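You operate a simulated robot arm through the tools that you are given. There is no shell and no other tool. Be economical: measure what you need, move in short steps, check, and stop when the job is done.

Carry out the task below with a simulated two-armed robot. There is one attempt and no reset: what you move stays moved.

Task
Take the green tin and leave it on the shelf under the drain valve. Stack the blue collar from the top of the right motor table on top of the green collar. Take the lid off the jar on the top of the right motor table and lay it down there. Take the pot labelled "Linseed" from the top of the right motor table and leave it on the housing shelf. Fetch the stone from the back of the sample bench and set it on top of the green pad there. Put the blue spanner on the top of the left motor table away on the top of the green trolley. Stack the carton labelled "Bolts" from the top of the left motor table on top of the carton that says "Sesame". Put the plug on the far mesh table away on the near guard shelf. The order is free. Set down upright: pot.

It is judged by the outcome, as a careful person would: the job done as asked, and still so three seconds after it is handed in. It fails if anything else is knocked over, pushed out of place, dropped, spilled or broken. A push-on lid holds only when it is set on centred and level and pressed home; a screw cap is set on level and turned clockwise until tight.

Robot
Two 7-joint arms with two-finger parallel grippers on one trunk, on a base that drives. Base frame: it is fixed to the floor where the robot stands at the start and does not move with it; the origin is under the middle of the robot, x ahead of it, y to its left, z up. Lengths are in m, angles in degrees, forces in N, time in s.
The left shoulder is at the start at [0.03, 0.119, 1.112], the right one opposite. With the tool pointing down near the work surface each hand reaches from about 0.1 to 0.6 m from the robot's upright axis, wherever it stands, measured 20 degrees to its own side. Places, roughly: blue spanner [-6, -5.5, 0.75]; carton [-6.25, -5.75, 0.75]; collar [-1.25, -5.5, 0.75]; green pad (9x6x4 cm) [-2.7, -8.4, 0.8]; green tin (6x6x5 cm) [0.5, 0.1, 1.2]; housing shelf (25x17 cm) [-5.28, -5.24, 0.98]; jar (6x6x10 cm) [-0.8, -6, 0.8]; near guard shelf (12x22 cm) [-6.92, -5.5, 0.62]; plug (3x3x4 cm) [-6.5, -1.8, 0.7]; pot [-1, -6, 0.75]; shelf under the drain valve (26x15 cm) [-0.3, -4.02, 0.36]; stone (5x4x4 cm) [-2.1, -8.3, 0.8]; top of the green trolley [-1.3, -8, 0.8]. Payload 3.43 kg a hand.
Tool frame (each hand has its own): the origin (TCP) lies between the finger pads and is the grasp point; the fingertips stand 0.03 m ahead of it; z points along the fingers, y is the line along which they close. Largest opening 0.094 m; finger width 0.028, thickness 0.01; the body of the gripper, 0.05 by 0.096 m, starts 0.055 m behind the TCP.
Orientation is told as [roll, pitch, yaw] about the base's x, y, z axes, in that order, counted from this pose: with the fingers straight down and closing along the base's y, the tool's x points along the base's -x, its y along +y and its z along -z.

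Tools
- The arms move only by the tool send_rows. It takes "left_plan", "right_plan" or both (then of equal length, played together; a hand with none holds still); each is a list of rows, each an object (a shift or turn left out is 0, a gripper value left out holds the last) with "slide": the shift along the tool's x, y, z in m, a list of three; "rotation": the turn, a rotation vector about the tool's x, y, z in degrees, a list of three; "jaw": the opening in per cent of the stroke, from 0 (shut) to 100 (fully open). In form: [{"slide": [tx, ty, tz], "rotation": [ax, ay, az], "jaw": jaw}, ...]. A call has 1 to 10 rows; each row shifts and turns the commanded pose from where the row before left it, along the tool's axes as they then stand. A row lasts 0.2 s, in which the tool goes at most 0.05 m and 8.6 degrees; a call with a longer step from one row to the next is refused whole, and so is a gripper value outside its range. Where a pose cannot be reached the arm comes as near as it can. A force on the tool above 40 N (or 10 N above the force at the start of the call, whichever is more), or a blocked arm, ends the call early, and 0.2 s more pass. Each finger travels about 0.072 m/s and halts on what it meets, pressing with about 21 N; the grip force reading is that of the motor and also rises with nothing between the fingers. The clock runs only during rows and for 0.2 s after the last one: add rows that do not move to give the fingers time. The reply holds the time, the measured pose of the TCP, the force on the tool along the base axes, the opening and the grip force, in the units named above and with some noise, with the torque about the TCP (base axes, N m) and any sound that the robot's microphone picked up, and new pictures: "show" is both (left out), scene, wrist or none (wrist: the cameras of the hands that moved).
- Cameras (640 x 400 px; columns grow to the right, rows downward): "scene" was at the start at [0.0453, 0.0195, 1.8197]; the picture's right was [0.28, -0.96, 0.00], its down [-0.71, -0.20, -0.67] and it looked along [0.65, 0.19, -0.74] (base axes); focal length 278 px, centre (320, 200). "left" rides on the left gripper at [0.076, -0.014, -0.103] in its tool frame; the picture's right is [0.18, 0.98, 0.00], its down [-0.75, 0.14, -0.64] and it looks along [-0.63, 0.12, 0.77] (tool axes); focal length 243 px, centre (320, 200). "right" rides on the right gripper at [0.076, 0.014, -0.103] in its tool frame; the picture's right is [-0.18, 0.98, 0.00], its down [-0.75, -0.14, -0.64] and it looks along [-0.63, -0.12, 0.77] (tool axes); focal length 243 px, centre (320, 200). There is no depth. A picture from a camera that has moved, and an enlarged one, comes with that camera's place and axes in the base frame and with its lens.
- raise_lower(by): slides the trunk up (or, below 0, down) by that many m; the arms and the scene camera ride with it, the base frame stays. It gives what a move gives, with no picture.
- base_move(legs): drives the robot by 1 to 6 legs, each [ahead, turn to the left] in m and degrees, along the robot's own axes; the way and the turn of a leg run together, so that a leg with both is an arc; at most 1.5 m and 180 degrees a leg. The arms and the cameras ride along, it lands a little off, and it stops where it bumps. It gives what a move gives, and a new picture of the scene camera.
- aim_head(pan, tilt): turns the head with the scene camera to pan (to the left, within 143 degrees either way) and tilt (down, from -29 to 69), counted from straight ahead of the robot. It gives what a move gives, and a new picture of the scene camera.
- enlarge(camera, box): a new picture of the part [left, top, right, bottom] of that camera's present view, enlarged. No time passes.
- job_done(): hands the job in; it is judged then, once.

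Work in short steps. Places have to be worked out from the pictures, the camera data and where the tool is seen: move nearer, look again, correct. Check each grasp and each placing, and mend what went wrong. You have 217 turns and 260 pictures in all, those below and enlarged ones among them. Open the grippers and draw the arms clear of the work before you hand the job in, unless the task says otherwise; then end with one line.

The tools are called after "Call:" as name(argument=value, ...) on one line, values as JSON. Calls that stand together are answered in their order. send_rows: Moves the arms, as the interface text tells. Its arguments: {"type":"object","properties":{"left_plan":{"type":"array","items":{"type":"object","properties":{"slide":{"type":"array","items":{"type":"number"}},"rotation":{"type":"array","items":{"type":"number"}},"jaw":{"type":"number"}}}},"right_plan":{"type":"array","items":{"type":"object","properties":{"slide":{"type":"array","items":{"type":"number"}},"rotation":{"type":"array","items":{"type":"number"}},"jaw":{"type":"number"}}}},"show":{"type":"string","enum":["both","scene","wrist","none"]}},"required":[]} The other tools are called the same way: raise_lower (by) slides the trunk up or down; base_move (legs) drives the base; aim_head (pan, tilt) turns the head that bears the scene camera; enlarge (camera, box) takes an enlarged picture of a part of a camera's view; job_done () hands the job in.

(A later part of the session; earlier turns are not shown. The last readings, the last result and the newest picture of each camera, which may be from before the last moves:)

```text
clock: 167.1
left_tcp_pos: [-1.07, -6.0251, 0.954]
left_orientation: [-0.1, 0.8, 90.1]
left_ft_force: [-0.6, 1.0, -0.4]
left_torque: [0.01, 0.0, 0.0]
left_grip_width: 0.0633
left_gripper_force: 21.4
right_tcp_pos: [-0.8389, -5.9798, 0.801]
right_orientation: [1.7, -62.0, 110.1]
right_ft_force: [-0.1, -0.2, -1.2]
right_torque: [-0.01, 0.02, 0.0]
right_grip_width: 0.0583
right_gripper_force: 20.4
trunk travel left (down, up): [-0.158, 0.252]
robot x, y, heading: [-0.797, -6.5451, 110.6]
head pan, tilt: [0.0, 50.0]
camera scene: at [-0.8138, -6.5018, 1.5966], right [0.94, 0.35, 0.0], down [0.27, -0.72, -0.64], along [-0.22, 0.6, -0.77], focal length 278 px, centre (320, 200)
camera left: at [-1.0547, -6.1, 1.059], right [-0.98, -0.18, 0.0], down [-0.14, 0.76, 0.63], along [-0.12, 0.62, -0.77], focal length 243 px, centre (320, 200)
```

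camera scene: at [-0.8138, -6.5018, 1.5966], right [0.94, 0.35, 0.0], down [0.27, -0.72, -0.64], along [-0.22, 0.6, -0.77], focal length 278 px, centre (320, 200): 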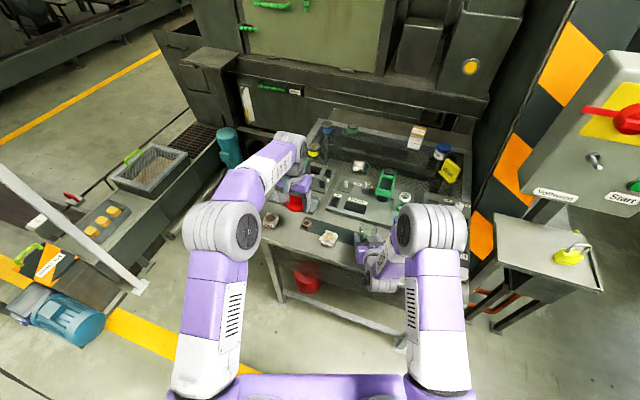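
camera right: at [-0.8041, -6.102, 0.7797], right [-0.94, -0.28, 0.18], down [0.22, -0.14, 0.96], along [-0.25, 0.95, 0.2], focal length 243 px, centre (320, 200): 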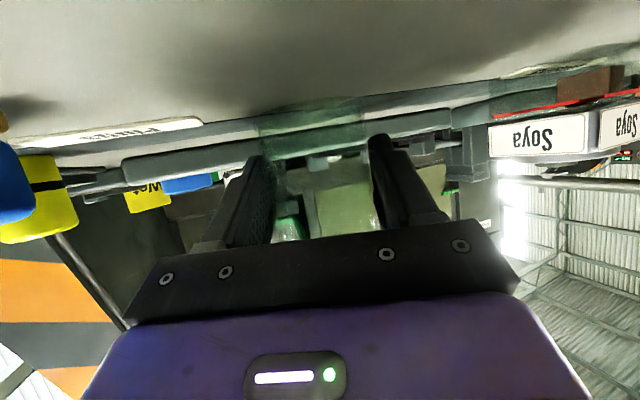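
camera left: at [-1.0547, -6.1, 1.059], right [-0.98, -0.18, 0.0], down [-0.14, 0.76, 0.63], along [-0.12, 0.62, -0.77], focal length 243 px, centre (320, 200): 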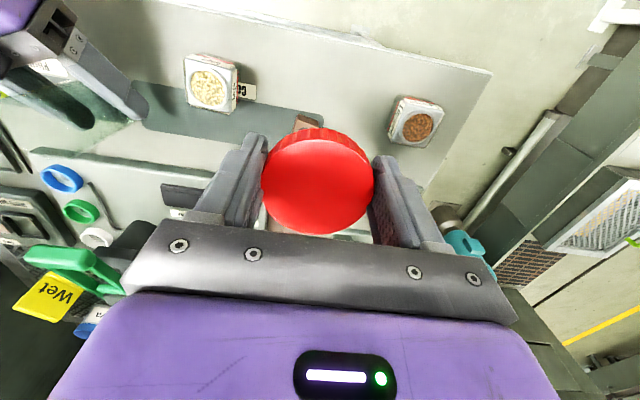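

The brown block is just behind, so I'll set the lid at y≈−6.036. Descending to near the table.

Call:
send_rows(left_plan=[{"slide": [0.011, -0.005, 0.035]}, {"slide": [0, 0, 0.04]}, {"slide": [0, 0, 0.04]}, {"slide": [0, 0, 0.035]}, {"slide": [0, 0, 0.006]}, {"slide": [0, 0, 0.004]}, {"slide": [0, 0, 0.003]}], show="wrist")

```text
clock: 168.7
left_tcp_pos: [-1.0627, -6.0368, 0.7927]
left_orientation: [0.0, 0.7, 90.0]
left_ft_force: [0.3, -0.6, -0.7]
left_torque: [-0.01, 0.01, -0.01]
left_grip_width: 0.063
left_gripper_force: 21.3
right_tcp_pos: [-0.8387, -5.9784, 0.7987]
right_orientation: [1.8, -62.0, 109.9]
right_ft_force: [-0.3, 0.0, -1.5]
right_torque: [-0.02, -0.01, -0.01]
right_grip_width: 0.0586
right_gripper_force: 21.0
trunk travel left (down, up): [-0.158, 0.252]
robot x, y, heading: [-0.7968, -6.5434, 110.4]
head pan, tilt: [0.0, 50.0]
camera left: at [-1.0497, -6.1131, 0.8957], right [-0.98, -0.19, 0.0], down [-0.14, 0.76, 0.63], along [-0.12, 0.62, -0.77], focal length 243 px, centre (320, 200)
```

left: 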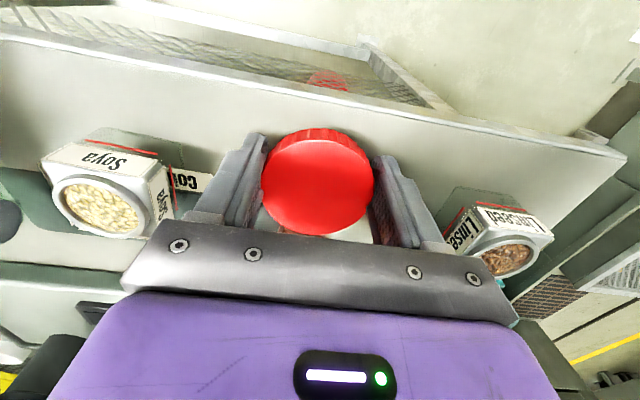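

Clear of both pots. Lowering slowly to contact.

Call:
send_rows(left_plan=[{"slide": [0, 0, 0.004]}, {"slide": [0, 0, 0.003]}, {"slide": [0, 0, 0.003]}, {"slide": [0, 0, 0.002]}], show="none")

```text
clock: 169.4
left_tcp_pos: [-1.0649, -6.0356, 0.7898]
left_orientation: [0.0, 0.0, 90.1]
left_ft_force: [0.3, -7.7, 17.0]
left_torque: [0.02, -0.64, -0.34]
left_grip_width: 0.0631
left_gripper_force: 20.7
right_tcp_pos: [-0.838, -5.9806, 0.8005]
right_orientation: [1.8, -62.1, 110.0]
right_ft_force: [-0.5, 0.4, -0.2]
right_torque: [-0.02, -0.01, 0.0]
right_grip_width: 0.0581
right_gripper_force: 21.3
trunk travel left (down, up): [-0.158, 0.252]
robot x, y, heading: [-0.7999, -6.5444, 110.5]
head pan, tilt: [0.0, 50.0]
stopped in row 3 (left hand): the force on the tool passed its limit at 45 N (the readings are from after the stop); the commanded pose is now the measured one
```

Contact at z≈0.79, consistent with the lid's rim on the table. Releasing and rising.

Call:
send_rows(left_plan=[{"slide": [0, 0, -0.002]}, {"jaw": 80}, {"jaw": 80}, {"slide": [0, 0, -0.02]}, {"slide": [0, 0, -0.04]}, {"slide": [0, 0, -0.04]}], show="wrist")

```text
clock: 170.8
left_tcp_pos: [-1.0644, -6.0345, 0.8909]
left_orientation: [-0.1, 0.3, 90.1]
left_ft_force: [1.1, 0.7, 0.0]
left_torque: [0.03, -0.01, -0.02]
left_grip_width: 0.0753
left_gripper_force: 0.1
right_tcp_pos: [-0.8391, -5.9804, 0.7996]
right_orientation: [1.7, -62.2, 110.0]
right_ft_force: [-0.7, 0.1, -0.5]
right_torque: [0.0, -0.02, 0.02]
right_grip_width: 0.0583
right_gripper_force: 20.7
trunk travel left (down, up): [-0.158, 0.252]
robot x, y, heading: [-0.7982, -6.5416, 110.4]
head pan, tilt: [0.0, 50.0]
camera left: at [-1.0503, -6.1116, 0.9944], right [-0.98, -0.19, 0.0], down [-0.14, 0.76, 0.64], along [-0.12, 0.63, -0.77], focal length 243 px, centre (320, 200)
```

left: 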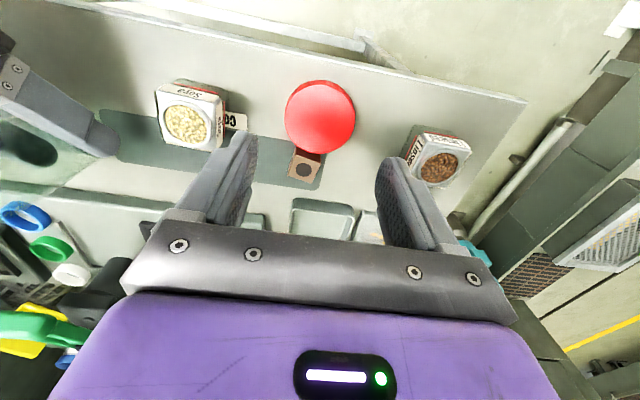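

The lid lies on the table. Now the right hand releases the jar and backs out, while the left moves above the Linseed pot.

Call:
send_rows(left_plan=[{"jaw": 100}, {"slide": [-0.006, 0.03, 0]}, {"slide": [-0.006, 0.03, 0]}, {"slide": [-0.006, 0.03, 0]}, {"slide": [-0.006, 0.03, 0]}, {}], right_plan=[{"jaw": 100}, {"jaw": 100}, {"jaw": 100}, {"slide": [0, 0, -0.035]}, {"slide": [0, 0, -0.035]}, {"slide": [0, 0, -0.035]}], show="both")

```text
clock: 172.2
left_tcp_pos: [-1.1839, -6.0108, 0.8896]
left_orientation: [0.0, 0.3, 90.1]
left_ft_force: [0.1, 0.4, -0.6]
left_torque: [0.01, 0.03, 0.0]
left_grip_width: 0.094
left_gripper_force: 0.1
right_tcp_pos: [-0.8027, -6.0662, 0.8503]
right_orientation: [1.7, -62.0, 110.0]
right_ft_force: [0.6, -0.4, -0.3]
right_torque: [0.0, -0.01, -0.01]
right_grip_width: 0.094
right_gripper_force: 0.0
trunk travel left (down, up): [-0.158, 0.252]
robot x, y, heading: [-0.7964, -6.5447, 110.5]
head pan, tilt: [0.0, 50.0]
camera scene: at [-0.8133, -6.5029, 1.5967], right [0.94, 0.35, 0.0], down [0.27, -0.72, -0.64], along [-0.22, 0.6, -0.77], focal length 278 px, centre (320, 200)
camera right: at [-0.769, -6.189, 0.829], right [-0.94, -0.28, 0.18], down [0.22, -0.14, 0.96], along [-0.25, 0.95, 0.2], focal length 243 px, centre (320, 200)
camera left: at [-1.1696, -6.0872, 0.9938], right [-0.98, -0.19, 0.0], down [-0.14, 0.76, 0.64], along [-0.12, 0.63, -0.77], focal length 243 px, centre (320, 200)
```

scene: 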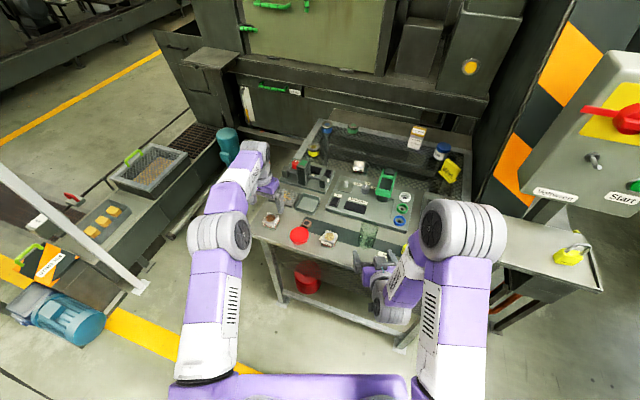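
right: 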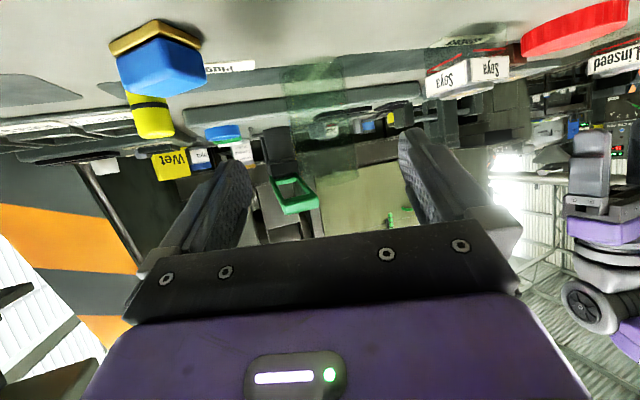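
left: 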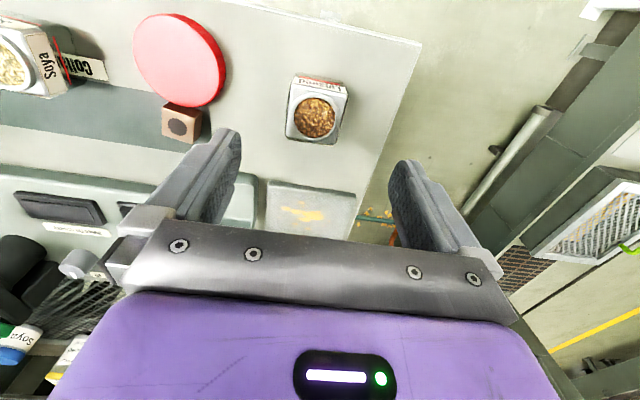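

Left hand is centred over the Linseed pot. Descend and grip.

Call:
send_rows(left_plan=[{"slide": [-0.002, -0.003, 0.035]}, {"slide": [0, 0, 0.035]}, {"slide": [0, 0, 0.028]}, {"jaw": 20}, {"jaw": 20}, {"jaw": 20}, {"jaw": 20}], show="wrist")

```text
clock: 173.8
left_tcp_pos: [-1.1819, -6.0082, 0.793]
left_orientation: [-0.1, 0.3, 90.0]
left_ft_force: [0.0, 0.0, -0.3]
left_torque: [0.03, -0.02, 0.03]
left_grip_width: 0.048
left_gripper_force: 21.0
right_tcp_pos: [-0.8041, -6.0657, 0.8502]
right_orientation: [1.8, -62.1, 110.0]
right_ft_force: [-0.1, 0.0, 0.3]
right_torque: [0.01, -0.02, 0.01]
right_grip_width: 0.0941
right_gripper_force: 0.1
trunk travel left (down, up): [-0.158, 0.252]
robot x, y, heading: [-0.7983, -6.5445, 110.3]
head pan, tilt: [0.0, 50.0]
camera left: at [-1.1671, -6.0856, 0.8962], right [-0.98, -0.19, 0.0], down [-0.14, 0.76, 0.64], along [-0.12, 0.63, -0.77], focal length 243 px, centre (320, 200)
```

left: 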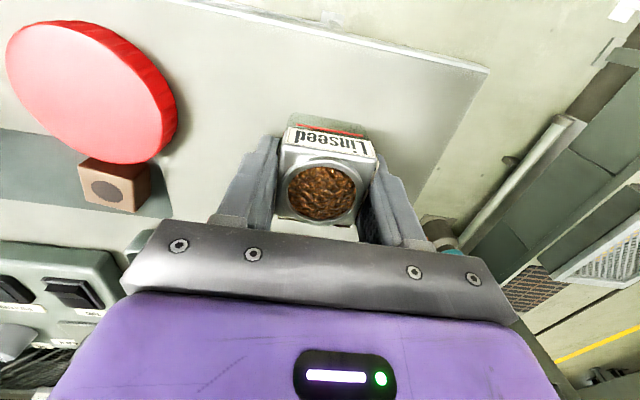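

Pot gripped. I'll lift it and draw back, while the right hand retreats and returns to vertical.

Call:
send_rows(left_plan=[{"slide": [0, 0, -0.03]}, {"slide": [0, 0, -0.04]}, {"slide": [0, 0, -0.04]}, {"slide": [0, 0, -0.04]}, {"slide": [0, 0, -0.04]}, {"slide": [0.03, 0, -0.02]}, {"slide": [0.03, 0, 0]}, {"slide": [0.03, 0, 0]}, {"slide": [0.03, 0, 0]}, {"slide": [0.03, 0, 0]}], right_plan=[{"slide": [0, 0, -0.035]}, {"slide": [-0.03, 0, -0.03]}, {"slide": [-0.03, 0, -0.03]}, {"slide": [-0.03, -0.03, 0], "rotation": [0, 8, 0]}, {"rotation": [0, 8, 0]}, {"rotation": [0, 8, 0]}, {"rotation": [0, 8, 0]}, {"rotation": [0, 8, 0]}, {"rotation": [0, 8, 0]}, {"rotation": [0, 8, 0]}], show="scene")

```text
clock: 176.1
left_tcp_pos: [-1.18, -6.159, 0.9998]
left_orientation: [0.0, 0.3, 90.1]
left_ft_force: [-0.5, 0.2, -1.5]
left_torque: [0.02, 0.01, 0.0]
left_grip_width: 0.0483
left_gripper_force: 21.1
right_tcp_pos: [-0.7819, -6.0346, 0.9583]
right_orientation: [0.8, -6.1, 111.4]
right_ft_force: [-0.2, 0.0, 1.0]
right_torque: [-0.01, 0.01, -0.03]
right_grip_width: 0.094
right_gripper_force: 0.0
right hand out of reach, approached as far as the arm can: row 1, 2, 3
trunk travel left (down, up): [-0.158, 0.252]
robot x, y, heading: [-0.7979, -6.5408, 110.4]
head pan, tilt: [0.0, 50.0]
camera scene: at [-0.8141, -6.5024, 1.5966], right [0.94, 0.35, 0.0], down [0.27, -0.72, -0.64], along [-0.22, 0.6, -0.77], focal length 278 px, centre (320, 200)
```

scene: 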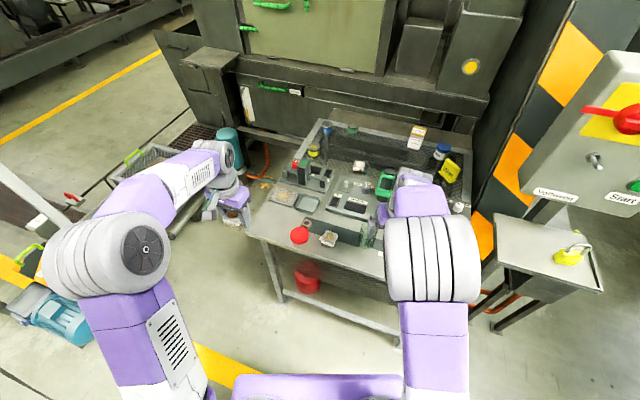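

Tidying both arms closer to the body, then raising the trunk and driving round to the table's left side.

Call:
send_rows(left_plan=[{"slide": [0.04, -0.028, 0]}, {"slide": [0.04, -0.028, 0]}, {"slide": [0.04, -0.028, 0]}, {"slide": [0.04, -0.028, 0]}], right_plan=[{"slide": [0.0, -0.02, -0.04], "rotation": [0, 6, 0]}, {"slide": [0.03, -0.02, -0.03]}, {"slide": [0.04, -0.02, -0.01]}, {"slide": [0.04, -0.02, -0.01]}], show="none")

Call:
raise_lower(by=0.2)

Call:
base_move(legs=[[-0.1, 0], [0, 70], [0.85, 0], [0, -90]])

Call:
aim_head(pan=0, tilt=40)

```text
clock: 177.1
left_tcp_pos: [-1.0668, -6.3192, 1.0024]
left_orientation: [0.0, 0.2, 90.1]
left_ft_force: [-0.4, -0.2, -1.0]
left_torque: [0.03, 0.02, 0.0]
left_grip_width: 0.0482
left_gripper_force: 21.2
right_tcp_pos: [-0.6624, -6.1123, 1.0477]
right_orientation: [0.8, -0.2, 111.6]
right_ft_force: [-0.2, 0.0, 0.5]
right_torque: [0.02, -0.01, -0.01]
right_grip_width: 0.0939
right_gripper_force: 0.2
trunk travel left (down, up): [-0.158, 0.252]
robot x, y, heading: [-0.7944, -6.5435, 110.6]
head pan, tilt: [0.0, 50.0]
```

```text
clock: 179.2
left_tcp_pos: [-1.0688, -6.3187, 1.2014]
left_orientation: [0.0, 0.3, 90.1]
left_ft_force: [-0.6, -0.4, -0.9]
left_torque: [0.01, 0.02, 0.0]
left_grip_width: 0.0482
left_gripper_force: 21.3
right_tcp_pos: [-0.6639, -6.1091, 1.2473]
right_orientation: [0.9, -0.1, 111.6]
right_ft_force: [-0.2, 0.2, 0.6]
right_torque: [0.01, 0.03, -0.03]
right_grip_width: 0.0942
right_gripper_force: 0.1
trunk travel left (down, up): [-0.358, 0.052]
robot x, y, heading: [-0.7947, -6.5451, 110.4]
head pan, tilt: [0.0, 50.0]
```

```text
clock: 190.4
left_tcp_pos: [-1.8958, -6.4369, 1.201]
left_orientation: [-0.1, 0.3, 90.7]
left_ft_force: [0.3, 1.0, -1.7]
left_torque: [0.05, 0.0, 0.03]
left_grip_width: 0.0483
left_gripper_force: 20.5
right_tcp_pos: [-1.4923, -6.2253, 1.2475]
right_orientation: [0.8, -0.1, 112.3]
right_ft_force: [-0.5, -0.2, 0.1]
right_torque: [0.05, -0.02, -0.03]
right_grip_width: 0.094
right_gripper_force: 0.0
trunk travel left (down, up): [-0.358, 0.052]
robot x, y, heading: [-1.6197, -6.6605, 111.0]
head pan, tilt: [0.0, 50.0]
stopped in leg 4: the robot was blocked; the commanded pose is now the measured one
camera scene: at [-1.639, -6.6196, 1.7967], right [0.93, 0.36, 0.0], down [0.27, -0.71, -0.64], along [-0.23, 0.6, -0.77], focal length 278 px, centre (320, 200)
```

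scene: 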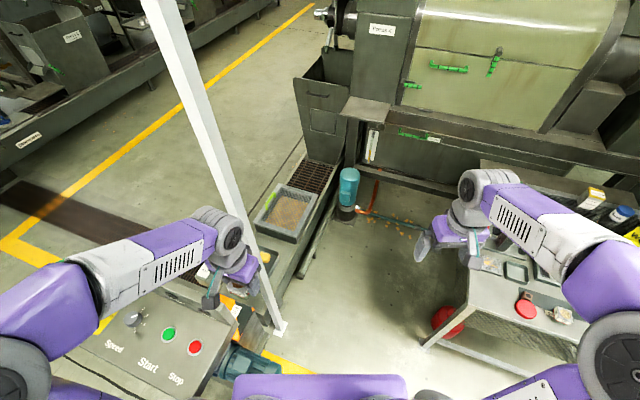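

```text
clock: 191.2
left_tcp_pos: [-1.8968, -6.4357, 1.2012]
left_orientation: [0.0, 0.4, 90.7]
left_ft_force: [-0.2, -0.4, -2.6]
left_torque: [0.03, -0.01, 0.02]
left_grip_width: 0.0482
left_gripper_force: 20.7
right_tcp_pos: [-1.4941, -6.2241, 1.2464]
right_orientation: [0.7, -0.1, 112.1]
right_ft_force: [0.8, 0.6, 0.3]
right_torque: [0.02, -0.01, -0.01]
right_grip_width: 0.094
right_gripper_force: 0.0
trunk travel left (down, up): [-0.358, 0.052]
robot x, y, heading: [-1.6228, -6.6599, 110.9]
head pan, tilt: [0.0, 40.0]
camera scene: at [-1.6433, -6.6098, 1.8107], right [0.93, 0.36, 0.0], down [0.23, -0.6, -0.77], along [-0.28, 0.71, -0.64], focal length 278 px, centre (320, 200)
```

scene: 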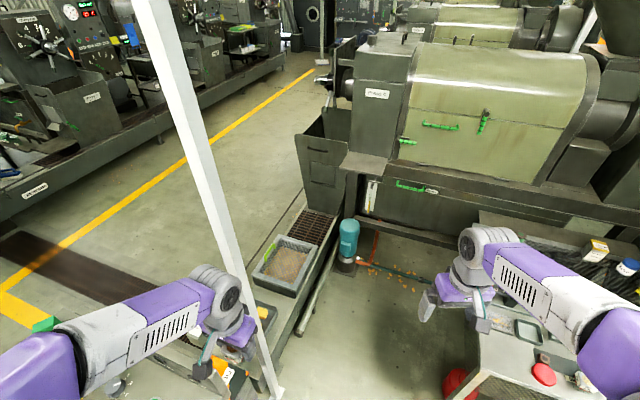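

Blocked while turning near the console/pole on my left. Let me look that way.

Call:
aim_head(pan=55, tilt=55)

```text
clock: 192.4
left_tcp_pos: [-1.8973, -6.4359, 1.2014]
left_orientation: [0.0, 0.4, 90.7]
left_ft_force: [-0.3, -0.1, -1.9]
left_torque: [0.03, 0.02, -0.03]
left_grip_width: 0.0482
left_gripper_force: 21.8
right_tcp_pos: [-1.4937, -6.2244, 1.2471]
right_orientation: [0.8, -0.2, 112.3]
right_ft_force: [-0.6, 0.9, -0.4]
right_torque: [-0.01, -0.01, 0.01]
right_grip_width: 0.0941
right_gripper_force: 0.0
trunk travel left (down, up): [-0.358, 0.052]
robot x, y, heading: [-1.626, -6.6574, 111.0]
head pan, tilt: [55.0, 55.0]
camera scene: at [-1.6824, -6.6721, 1.7901], right [0.24, 0.97, 0.0], down [0.79, -0.2, -0.57], along [-0.56, 0.14, -0.82], focal length 278 px, centre (320, 200)
```

scene: 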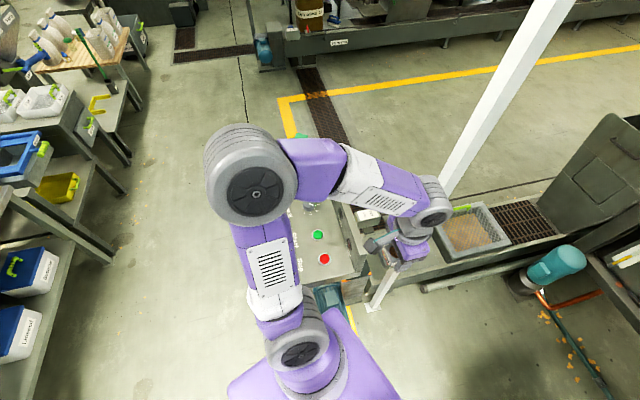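

The base is near the console. I'll reverse along my heading, then check my base outline by looking straight down at the right side.

Call:
base_move(legs=[[-0.3, 0], [0, -14]])

Call:
aim_head(pan=-60, tilt=69)

```text
clock: 195.3
left_tcp_pos: [-1.7272, -6.6554, 1.2001]
left_orientation: [-0.1, 0.4, 76.6]
left_ft_force: [-0.1, 0.6, -1.3]
left_torque: [-0.03, -0.02, -0.01]
left_grip_width: 0.0482
left_gripper_force: 21.0
right_tcp_pos: [-1.2843, -6.5477, 1.2471]
right_orientation: [0.9, 0.0, 98.2]
right_ft_force: [-1.0, -1.9, 0.4]
right_torque: [0.0, 0.01, 0.02]
right_grip_width: 0.0939
right_gripper_force: 0.0
trunk travel left (down, up): [-0.358, 0.052]
robot x, y, heading: [-1.5152, -6.9379, 96.9]
head pan, tilt: [55.0, 55.0]
camera scene: at [-1.5759, -6.9367, 1.7901], right [0.47, 0.88, 0.0], down [0.72, -0.38, -0.57], along [-0.51, 0.27, -0.82], focal length 278 px, centre (320, 200)
```

scene: 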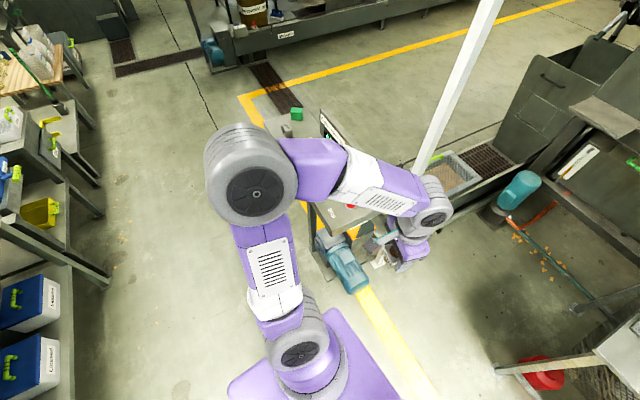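

```text
clock: 197.2
left_tcp_pos: [-1.7267, -6.6561, 1.2012]
left_orientation: [0.0, 0.3, 76.7]
left_ft_force: [0.0, -0.9, -0.8]
left_torque: [0.03, -0.01, 0.0]
left_grip_width: 0.0482
left_gripper_force: 21.2
right_tcp_pos: [-1.2852, -6.5479, 1.2473]
right_orientation: [0.7, 0.0, 98.1]
right_ft_force: [-0.8, 1.1, 0.5]
right_torque: [-0.03, -0.03, -0.02]
right_grip_width: 0.0941
right_gripper_force: 0.1
trunk travel left (down, up): [-0.358, 0.052]
robot x, y, heading: [-1.5141, -6.9385, 96.9]
head pan, tilt: [-60.0, 68.8]
camera scene: at [-1.4676, -6.9372, 1.7747], right [0.6, -0.8, 0.0], down [-0.74, -0.56, -0.36], along [0.29, 0.22, -0.93], focal length 278 px, centre (320, 200)
```

scene: 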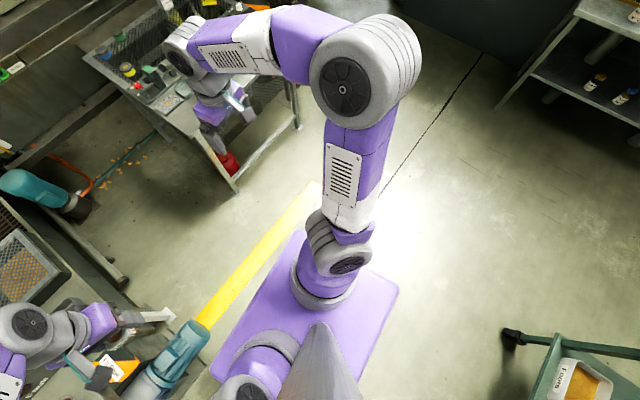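

The base seems about 0.5 m square, so the gap between the table (x≥−1.27) and the conveyor/pole (x≤−2.0) is passable if the left elbow is tucked in. I'll bring the left hand inward, then check.

Call:
send_rows(left_plan=[{"slide": [-0.0353, -0.0272, 0]}, {"slide": [-0.0353, -0.0272, 0]}, {"slide": [-0.0353, -0.0272, 0]}, {"slide": [-0.0353, -0.0272, 0]}, {"slide": [-0.0353, -0.0272, 0]}, {"slide": [-0.0353, -0.0272, 0]}], show="none")

Call:
aim_head(pan=25, tilt=50)

```text
clock: 198.6
left_tcp_pos: [-1.5175, -6.4869, 1.2002]
left_orientation: [0.0, 0.3, 76.6]
left_ft_force: [0.0, -0.3, -2.0]
left_torque: [0.03, 0.01, -0.02]
left_grip_width: 0.0483
left_gripper_force: 19.9
right_tcp_pos: [-1.2834, -6.5465, 1.2477]
right_orientation: [0.8, -0.1, 98.2]
right_ft_force: [1.1, -0.1, 0.1]
right_torque: [-0.02, 0.0, 0.01]
right_grip_width: 0.0937
right_gripper_force: 0.1
trunk travel left (down, up): [-0.358, 0.052]
robot x, y, heading: [-1.5161, -6.9383, 97.0]
head pan, tilt: [-60.0, 68.8]
```

```text
clock: 200.2
left_tcp_pos: [-1.5192, -6.4875, 1.1997]
left_orientation: [-0.1, 0.4, 76.6]
left_ft_force: [-0.1, 0.4, -2.4]
left_torque: [0.02, -0.02, 0.01]
left_grip_width: 0.0482
left_gripper_force: 21.0
right_tcp_pos: [-1.2849, -6.5475, 1.2476]
right_orientation: [0.8, -0.1, 98.2]
right_ft_force: [0.6, 0.3, -0.8]
right_torque: [0.01, -0.04, -0.03]
right_grip_width: 0.0938
right_gripper_force: 0.0
trunk travel left (down, up): [-0.358, 0.052]
robot x, y, heading: [-1.5184, -6.9405, 96.9]
head pan, tilt: [25.0, 50.0]
camera scene: at [-1.5528, -6.9055, 1.7966], right [0.85, 0.53, 0.0], down [0.41, -0.65, -0.64], along [-0.34, 0.55, -0.77], focal length 278 px, centre (320, 200)
```

scene: 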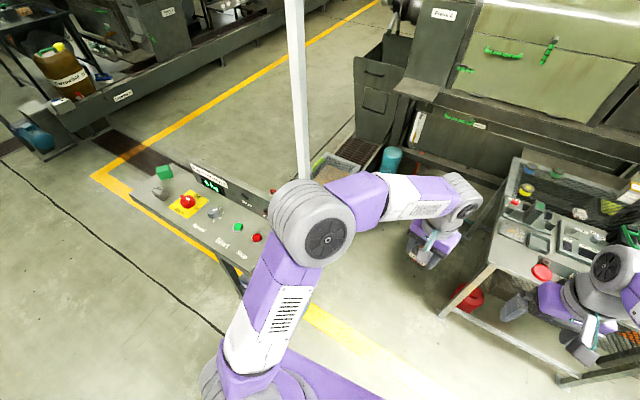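

The elbow is tucked to ~0.2 m left. Driving forward in two stages.

Call:
base_move(legs=[[0, -2], [0.75, 0]])

```text
clock: 204.7
left_tcp_pos: [-1.5654, -5.7301, 1.2001]
left_orientation: [0.0, 0.4, 74.3]
left_ft_force: [0.6, 0.9, -2.2]
left_torque: [0.0, 0.02, 0.02]
left_grip_width: 0.0483
left_gripper_force: 21.2
right_tcp_pos: [-1.3321, -5.8003, 1.248]
right_orientation: [0.8, -0.1, 96.0]
right_ft_force: [0.2, -0.7, 1.5]
right_torque: [0.01, 0.0, 0.0]
right_grip_width: 0.094
right_gripper_force: 0.0
trunk travel left (down, up): [-0.358, 0.052]
robot x, y, heading: [-1.5795, -6.1874, 94.5]
head pan, tilt: [25.0, 50.0]
camera scene: at [-1.6158, -6.1467, 1.7966], right [0.87, 0.5, 0.0], down [0.38, -0.67, -0.64], along [-0.32, 0.56, -0.77], focal length 278 px, centre (320, 200)
```

scene: 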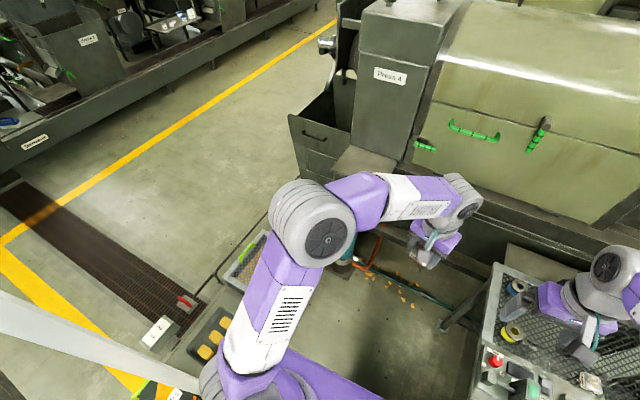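

Passed the pole. Advance a little, then draw the left hand back before approaching the machine ledge.

Call:
base_move(legs=[[0.2, 0]])

Call:
send_rows(left_plan=[{"slide": [0.0353, 0.02, 0]}, {"slide": [0.0353, 0.02, 0]}, {"slide": [0.0353, 0.02, 0]}, {"slide": [0.0353, 0.02, 0]}, {"slide": [0.0353, 0.02, 0]}, {"slide": [0.0353, 0.02, 0]}], show="none")

Call:
base_move(legs=[[0.2, 0], [0, -25]])

Call:
aim_head(pan=-20, tilt=50)

```text
clock: 206.3
left_tcp_pos: [-1.5805, -5.5343, 1.1998]
left_orientation: [0.0, 0.4, 74.2]
left_ft_force: [-0.5, -0.1, -0.1]
left_torque: [0.01, -0.02, -0.02]
left_grip_width: 0.0483
left_gripper_force: 20.6
right_tcp_pos: [-1.3493, -5.6042, 1.2465]
right_orientation: [0.8, -0.1, 95.9]
right_ft_force: [-0.4, 0.1, -0.2]
right_torque: [-0.02, 0.0, 0.0]
right_grip_width: 0.0942
right_gripper_force: 0.1
trunk travel left (down, up): [-0.358, 0.052]
robot x, y, heading: [-1.5992, -5.9853, 94.5]
head pan, tilt: [25.0, 50.0]
camera scene: at [-1.632, -5.9492, 1.7966], right [0.87, 0.5, 0.0], down [0.38, -0.67, -0.64], along [-0.32, 0.56, -0.77], focal length 278 px, centre (320, 200)
```

scene: 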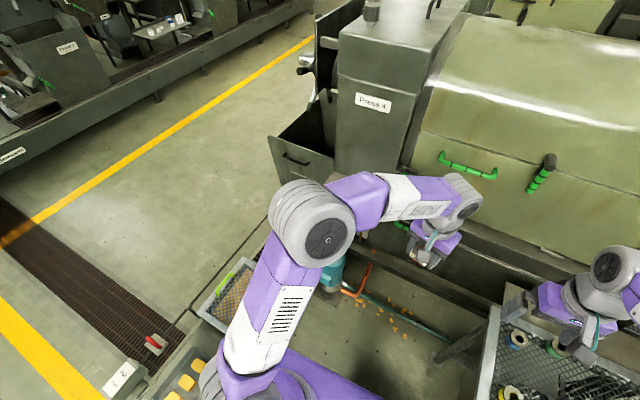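

```text
clock: 207.7
left_tcp_pos: [-1.7548, -5.7051, 1.2015]
left_orientation: [-0.1, 0.2, 74.3]
left_ft_force: [-0.5, -0.5, -1.6]
left_torque: [0.06, -0.01, -0.02]
left_grip_width: 0.0484
left_gripper_force: 21.3
right_tcp_pos: [-1.3511, -5.6044, 1.2481]
right_orientation: [0.7, -0.2, 95.9]
right_ft_force: [0.0, -1.0, 0.5]
right_torque: [0.06, -0.01, -0.04]
right_grip_width: 0.0942
right_gripper_force: 0.1
trunk travel left (down, up): [-0.358, 0.052]
robot x, y, heading: [-1.5939, -5.9834, 94.7]
head pan, tilt: [25.0, 50.0]
```

```text
clock: 210.6
left_tcp_pos: [-1.638, -5.4665, 1.2006]
left_orientation: [-0.1, 0.5, 49.7]
left_ft_force: [0.2, 0.3, -1.2]
left_torque: [0.01, 0.02, 0.02]
left_grip_width: 0.0482
left_gripper_force: 21.3
right_tcp_pos: [-1.2293, -5.5412, 1.2471]
right_orientation: [0.8, -0.1, 71.4]
right_ft_force: [0.4, 0.2, -0.2]
right_torque: [-0.01, 0.04, 0.01]
right_grip_width: 0.0939
right_gripper_force: 0.0
trunk travel left (down, up): [-0.358, 0.052]
robot x, y, heading: [-1.6102, -5.7871, 70.1]
head pan, tilt: [25.0, 50.0]
camera scene: at [-1.6294, -5.7403, 1.7966], right [1.0, 0.09, 0.0], down [0.07, -0.76, -0.64], along [-0.06, 0.64, -0.77], focal length 278 px, centre (320, 200)
```

scene: 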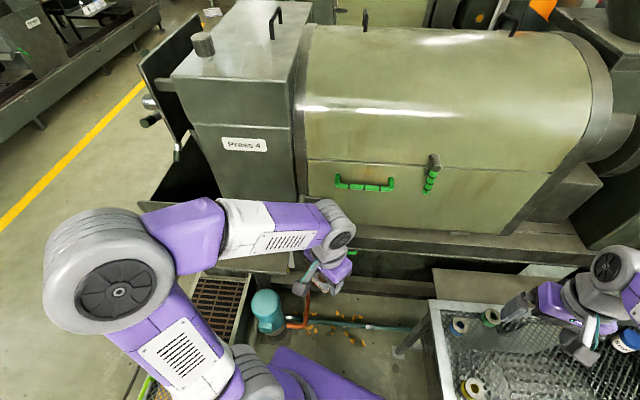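

```text
clock: 211.7
left_tcp_pos: [-1.6383, -5.4667, 1.2]
left_orientation: [0.1, 0.4, 49.7]
left_ft_force: [1.0, 0.5, -1.5]
left_torque: [0.01, -0.01, 0.04]
left_grip_width: 0.048
left_gripper_force: 20.6
right_tcp_pos: [-1.229, -5.5431, 1.2475]
right_orientation: [0.9, -0.1, 71.3]
right_ft_force: [0.1, 0.5, 0.5]
right_torque: [0.0, -0.02, 0.05]
right_grip_width: 0.0937
right_gripper_force: 0.1
trunk travel left (down, up): [-0.358, 0.052]
robot x, y, heading: [-1.6095, -5.7852, 70.0]
head pan, tilt: [-20.0, 50.0]
camera scene: at [-1.5734, -5.7577, 1.7966], right [0.77, -0.64, 0.0], down [-0.49, -0.59, -0.64], along [0.41, 0.49, -0.77], focal length 278 px, centre (320, 200)
```

scene: 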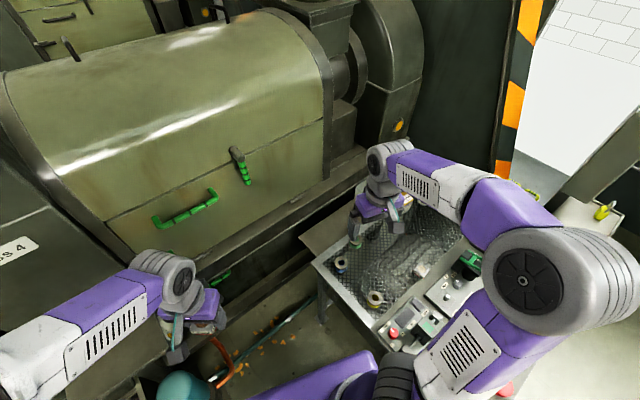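

In place. Checking the right wrist view for the collars.

Call:
enlarge(camera="right", box=[0, 0, 640, 400])

```text
1.00 times, centred on (320, 200) of right (not enlarged: the box is as wide or as high as the picture)
camera zoom: at [-1.2645, -5.6101, 1.3489], right [-0.87, 0.49, 0.01], down [0.38, 0.67, 0.64], along [0.3, 0.56, -0.77], focal length 243 px, centre (320, 200)
```

zoom: 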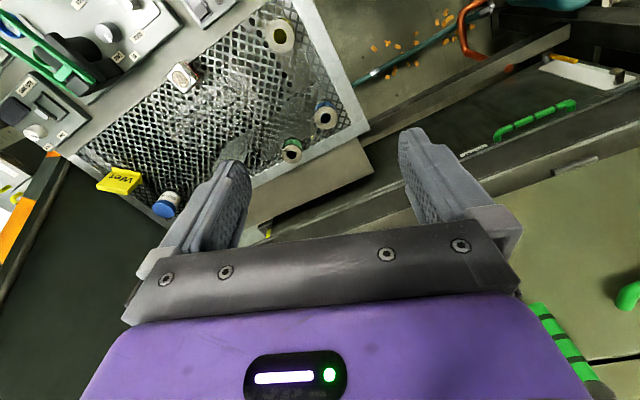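

Triangulated: blue collar top ≈(-1.18,-5.41,0.78), green top ≈(-1.054,-5.373,0.78). Lowering the right hand above the blue one.

Call:
send_rows(right_plan=[{"slide": [-0.0175, 0, 0.0435]}, {"slide": [-0.0175, 0, 0.0435]}, {"slide": [-0.0175, 0, 0.0435]}, {"slide": [-0.0175, 0, 0.0435]}, {"slide": [-0.0175, 0, 0.0435]}, {"slide": [-0.0175, 0, 0.0435]}, {"slide": [-0.0175, 0, 0.0435]}, {"slide": [-0.0175, 0, 0.04]}, {}], show="both")

```text
clock: 213.7
left_tcp_pos: [-1.6397, -5.4671, 1.2007]
left_orientation: [0.0, 0.4, 49.7]
left_ft_force: [0.3, 0.2, -1.2]
left_torque: [0.04, 0.03, 0.04]
left_grip_width: 0.0481
left_gripper_force: 21.2
right_tcp_pos: [-1.1884, -5.4087, 0.9039]
right_orientation: [0.8, -0.1, 71.4]
right_ft_force: [-0.4, 0.0, -0.3]
right_torque: [0.0, 0.0, 0.0]
right_grip_width: 0.094
right_gripper_force: 0.0
trunk travel left (down, up): [-0.358, 0.052]
robot x, y, heading: [-1.6123, -5.79, 70.0]
head pan, tilt: [-20.0, 50.0]
camera scene: at [-1.5739, -5.7585, 1.7967], right [0.77, -0.64, 0.0], down [-0.49, -0.59, -0.64], along [0.41, 0.49, -0.77], focal length 278 px, centre (320, 200)
camera right: at [-1.2237, -5.4761, 1.0051], right [-0.87, 0.49, 0.01], down [0.38, 0.66, 0.64], along [0.31, 0.56, -0.77], focal length 243 px, centre (320, 200)
```

scene: 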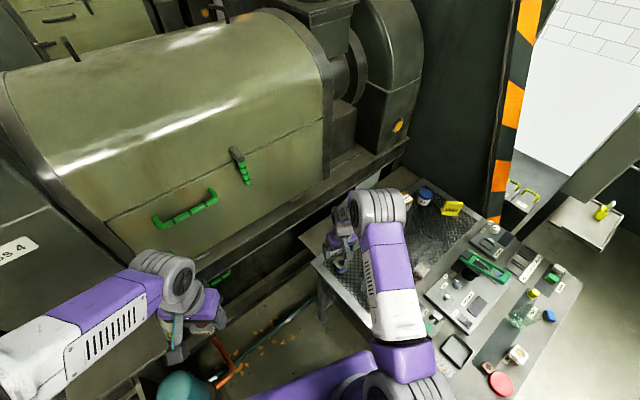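
right: 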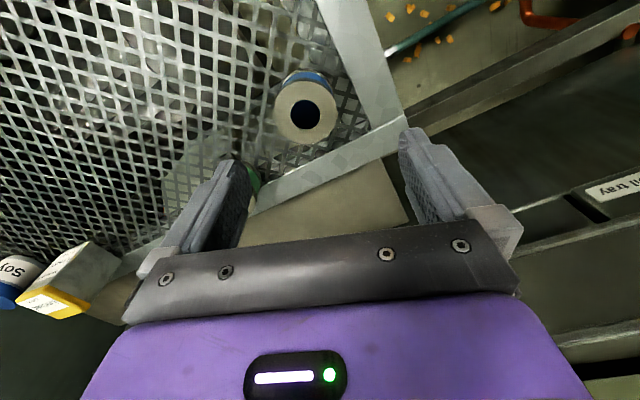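

Centring on the blue collar at (-1.173,-5.411), descending and gripping.

Call:
send_rows(right_plan=[{"slide": [-0.003, -0.015, 0.03]}, {"slide": [0, 0, 0.04]}, {"slide": [0, 0, 0.035]}, {"slide": [0, 0, 0.014]}, {"jaw": 40}, {"jaw": 40}, {"jaw": 40}], show="wrist")

```text
clock: 214.7
left_tcp_pos: [-1.6387, -5.4673, 1.2016]
left_orientation: [0.1, 0.3, 49.7]
left_ft_force: [0.2, 0.9, -1.2]
left_torque: [-0.02, 0.02, 0.01]
left_grip_width: 0.0481
left_gripper_force: 20.9
right_tcp_pos: [-1.1702, -5.4122, 0.7898]
right_orientation: [0.3, 0.2, 70.9]
right_ft_force: [3.5, -12.9, 18.6]
right_torque: [-0.44, -0.89, -0.37]
right_grip_width: 0.0669
right_gripper_force: 4.7
trunk travel left (down, up): [-0.358, 0.052]
robot x, y, heading: [-1.6127, -5.7852, 70.3]
head pan, tilt: [-20.0, 50.0]
stopped in row 5 (right hand): the force on the tool passed its limit at 45 N (the readings are from after the stop); the commanded pose is now the measured one
camera right: at [-1.206, -5.4787, 0.8918], right [-0.87, 0.49, 0.01], down [0.38, 0.67, 0.64], along [0.31, 0.56, -0.77], focal length 243 px, centre (320, 200)
```

right: 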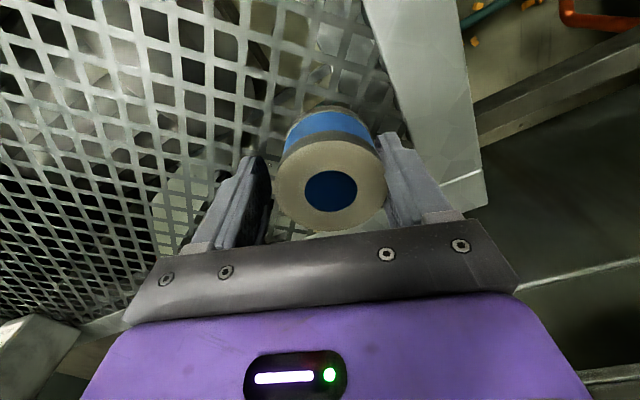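

The fingertips touched the mesh frame at tip z≈0.76. Raising 5 mm and closing.

Call:
send_rows(right_plan=[{"slide": [0, 0, -0.005]}, {"jaw": 40}, {"jaw": 40}, {"jaw": 40}], show="none")

```text
clock: 215.7
left_tcp_pos: [-1.6391, -5.4663, 1.2011]
left_orientation: [0.0, 0.4, 49.7]
left_ft_force: [-0.4, 0.0, -2.5]
left_torque: [0.01, -0.01, -0.02]
left_grip_width: 0.0481
left_gripper_force: 20.8
right_tcp_pos: [-1.1718, -5.408, 0.7938]
right_orientation: [0.7, 0.1, 71.3]
right_ft_force: [-0.6, 0.0, -1.4]
right_torque: [0.0, -0.01, -0.03]
right_grip_width: 0.0537
right_gripper_force: 21.2
trunk travel left (down, up): [-0.358, 0.052]
robot x, y, heading: [-1.6137, -5.7875, 70.2]
head pan, tilt: [-20.0, 50.0]
```

Blue collar gripped (5.4 cm). Lifting and moving over the green collar.

Call:
send_rows(right_plan=[{"slide": [0, 0, -0.04]}, {"slide": [0, 0, -0.04]}, {"slide": [0, 0, -0.03]}, {"slide": [-0.024, -0.0335, 0]}, {"slide": [-0.024, -0.0335, 0]}, {"slide": [-0.024, -0.0335, 0]}, {}], show="both")

```text
clock: 217.3
left_tcp_pos: [-1.6383, -5.4672, 1.2009]
left_orientation: [0.0, 0.3, 49.6]
left_ft_force: [0.2, 0.0, -2.1]
left_torque: [0.01, -0.02, -0.02]
left_grip_width: 0.048
left_gripper_force: 20.7
right_tcp_pos: [-1.0523, -5.3736, 0.9027]
right_orientation: [0.6, 0.0, 71.2]
right_ft_force: [-0.1, 0.2, -2.0]
right_torque: [-0.04, 0.0, -0.03]
right_grip_width: 0.0534
right_gripper_force: 21.1
trunk travel left (down, up): [-0.358, 0.052]
robot x, y, heading: [-1.6134, -5.7865, 70.2]
head pan, tilt: [-20.0, 50.0]
camera scene: at [-1.5739, -5.7578, 1.7967], right [0.77, -0.64, 0.0], down [-0.49, -0.59, -0.64], along [0.41, 0.49, -0.77], focal length 278 px, centre (320, 200)
camera right: at [-1.0883, -5.4415, 1.0045], right [-0.87, 0.49, 0.01], down [0.38, 0.67, 0.64], along [0.31, 0.56, -0.77], focal length 243 px, centre (320, 200)
```

scene: 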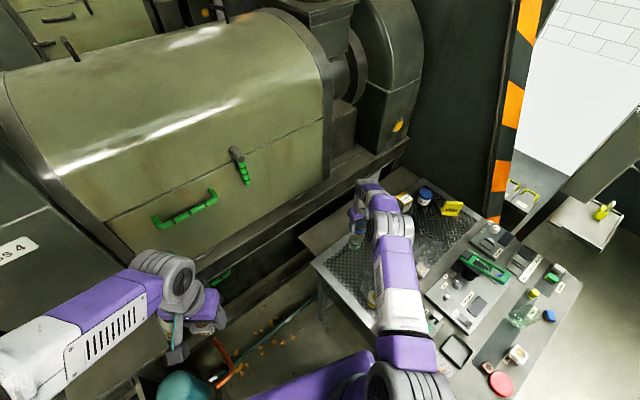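
right: 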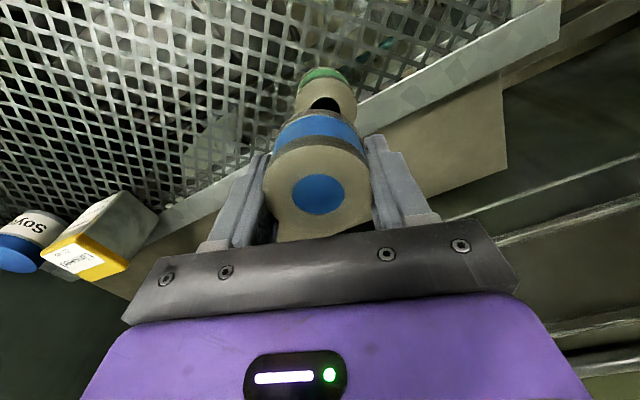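

Green top is at about (-1.058,-5.374); the held collar's centre needs a ~1 cm shift. Correcting, then lowering near contact.

Call:
send_rows(right_plan=[{"slide": [0.005, 0.009, 0.0]}, {"slide": [0, 0, 0.03]}, {"slide": [0, 0, 0.025]}, {}], show="wrist")

Call:
enlarge(camera="scene", box=[310, 170, 430, 260])

```text
clock: 218.3
left_tcp_pos: [-1.6374, -5.4665, 1.2015]
left_orientation: [0.0, 0.5, 49.8]
left_ft_force: [-0.4, -0.5, -2.5]
left_torque: [0.01, 0.0, -0.01]
left_grip_width: 0.0482
left_gripper_force: 21.0
right_tcp_pos: [-1.0638, -5.3761, 0.8479]
right_orientation: [0.6, -0.1, 71.2]
right_ft_force: [-0.4, 1.1, -1.7]
right_torque: [0.0, 0.0, 0.0]
right_grip_width: 0.0535
right_gripper_force: 20.4
trunk travel left (down, up): [-0.358, 0.052]
robot x, y, heading: [-1.6103, -5.7864, 70.1]
head pan, tilt: [-20.0, 50.0]
camera right: at [-1.0995, -5.4433, 0.9486], right [-0.87, 0.49, 0.01], down [0.38, 0.67, 0.64], along [0.31, 0.56, -0.77], focal length 243 px, centre (320, 200)
```

right: 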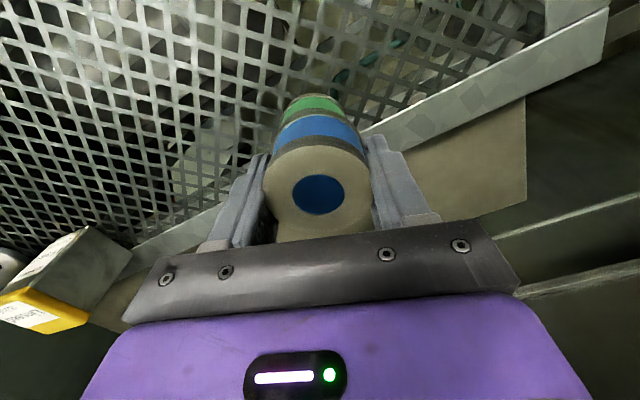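

```text
4.44 times, centred on (370, 215) of scene
camera zoom: at [-1.5733, -5.7577, 1.7966], right [0.77, -0.64, 0.0], down [-0.49, -0.59, -0.64], along [0.41, 0.49, -0.77], focal length 1238 px, centre (98, 133)
```

zoom: 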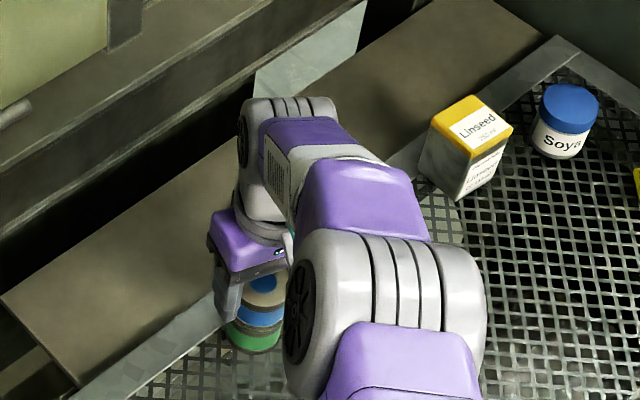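

Looks aligned. Lowering gently to contact.

Call:
send_rows(right_plan=[{"slide": [0, 0, 0.008]}, {"slide": [0, 0, 0.004]}, {"slide": [0, 0, 0.003]}, {"slide": [0, 0, 0.003]}], show="none")

```text
clock: 219.3
left_tcp_pos: [-1.6386, -5.4678, 1.2018]
left_orientation: [0.0, 0.3, 49.7]
left_ft_force: [0.4, 0.5, -0.9]
left_torque: [0.03, -0.04, 0.02]
left_grip_width: 0.0481
left_gripper_force: 21.0
right_tcp_pos: [-1.0638, -5.3753, 0.832]
right_orientation: [0.4, -0.3, 71.3]
right_ft_force: [-1.2, -1.2, 12.7]
right_torque: [-0.18, -0.07, -0.07]
right_grip_width: 0.0535
right_gripper_force: 21.1
trunk travel left (down, up): [-0.358, 0.052]
robot x, y, heading: [-1.6113, -5.7866, 70.1]
head pan, tilt: [-20.0, 50.0]
```

Contact at 12.7 N. Releasing and lifting away.

Call:
send_rows(right_plan=[{"slide": [0, 0, -0.001], "jaw": 80}, {"jaw": 90}, {"jaw": 90}, {"slide": [0, 0, -0.03]}, {"slide": [0, 0, -0.04]}, {"slide": [0, 0, -0.04]}], show="wrist")

```text
clock: 220.7
left_tcp_pos: [-1.6395, -5.4666, 1.2014]
left_orientation: [-0.1, 0.3, 49.7]
left_ft_force: [1.1, 0.8, -2.0]
left_torque: [0.01, -0.02, -0.03]
left_grip_width: 0.048
left_gripper_force: 21.1
right_tcp_pos: [-1.0632, -5.3765, 0.9415]
right_orientation: [0.6, -0.1, 71.1]
right_ft_force: [-0.5, -0.3, -0.6]
right_torque: [-0.03, -0.01, -0.02]
right_grip_width: 0.0844
right_gripper_force: 0.1
trunk travel left (down, up): [-0.358, 0.052]
robot x, y, heading: [-1.6112, -5.7858, 70.2]
head pan, tilt: [-20.0, 50.0]
camera right: at [-1.0993, -5.4445, 1.0434], right [-0.87, 0.49, 0.01], down [0.38, 0.67, 0.64], along [0.31, 0.56, -0.77], focal length 243 px, centre (320, 200)
```

right: 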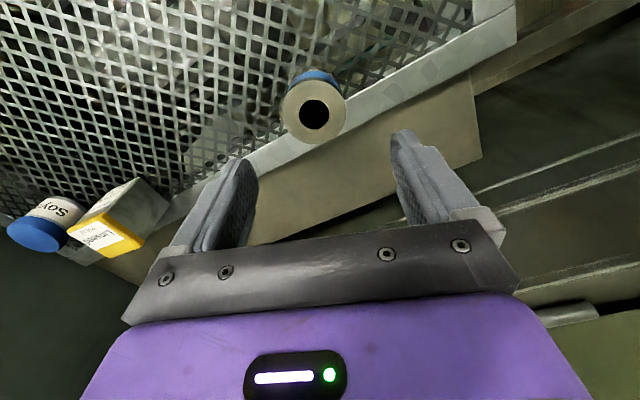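

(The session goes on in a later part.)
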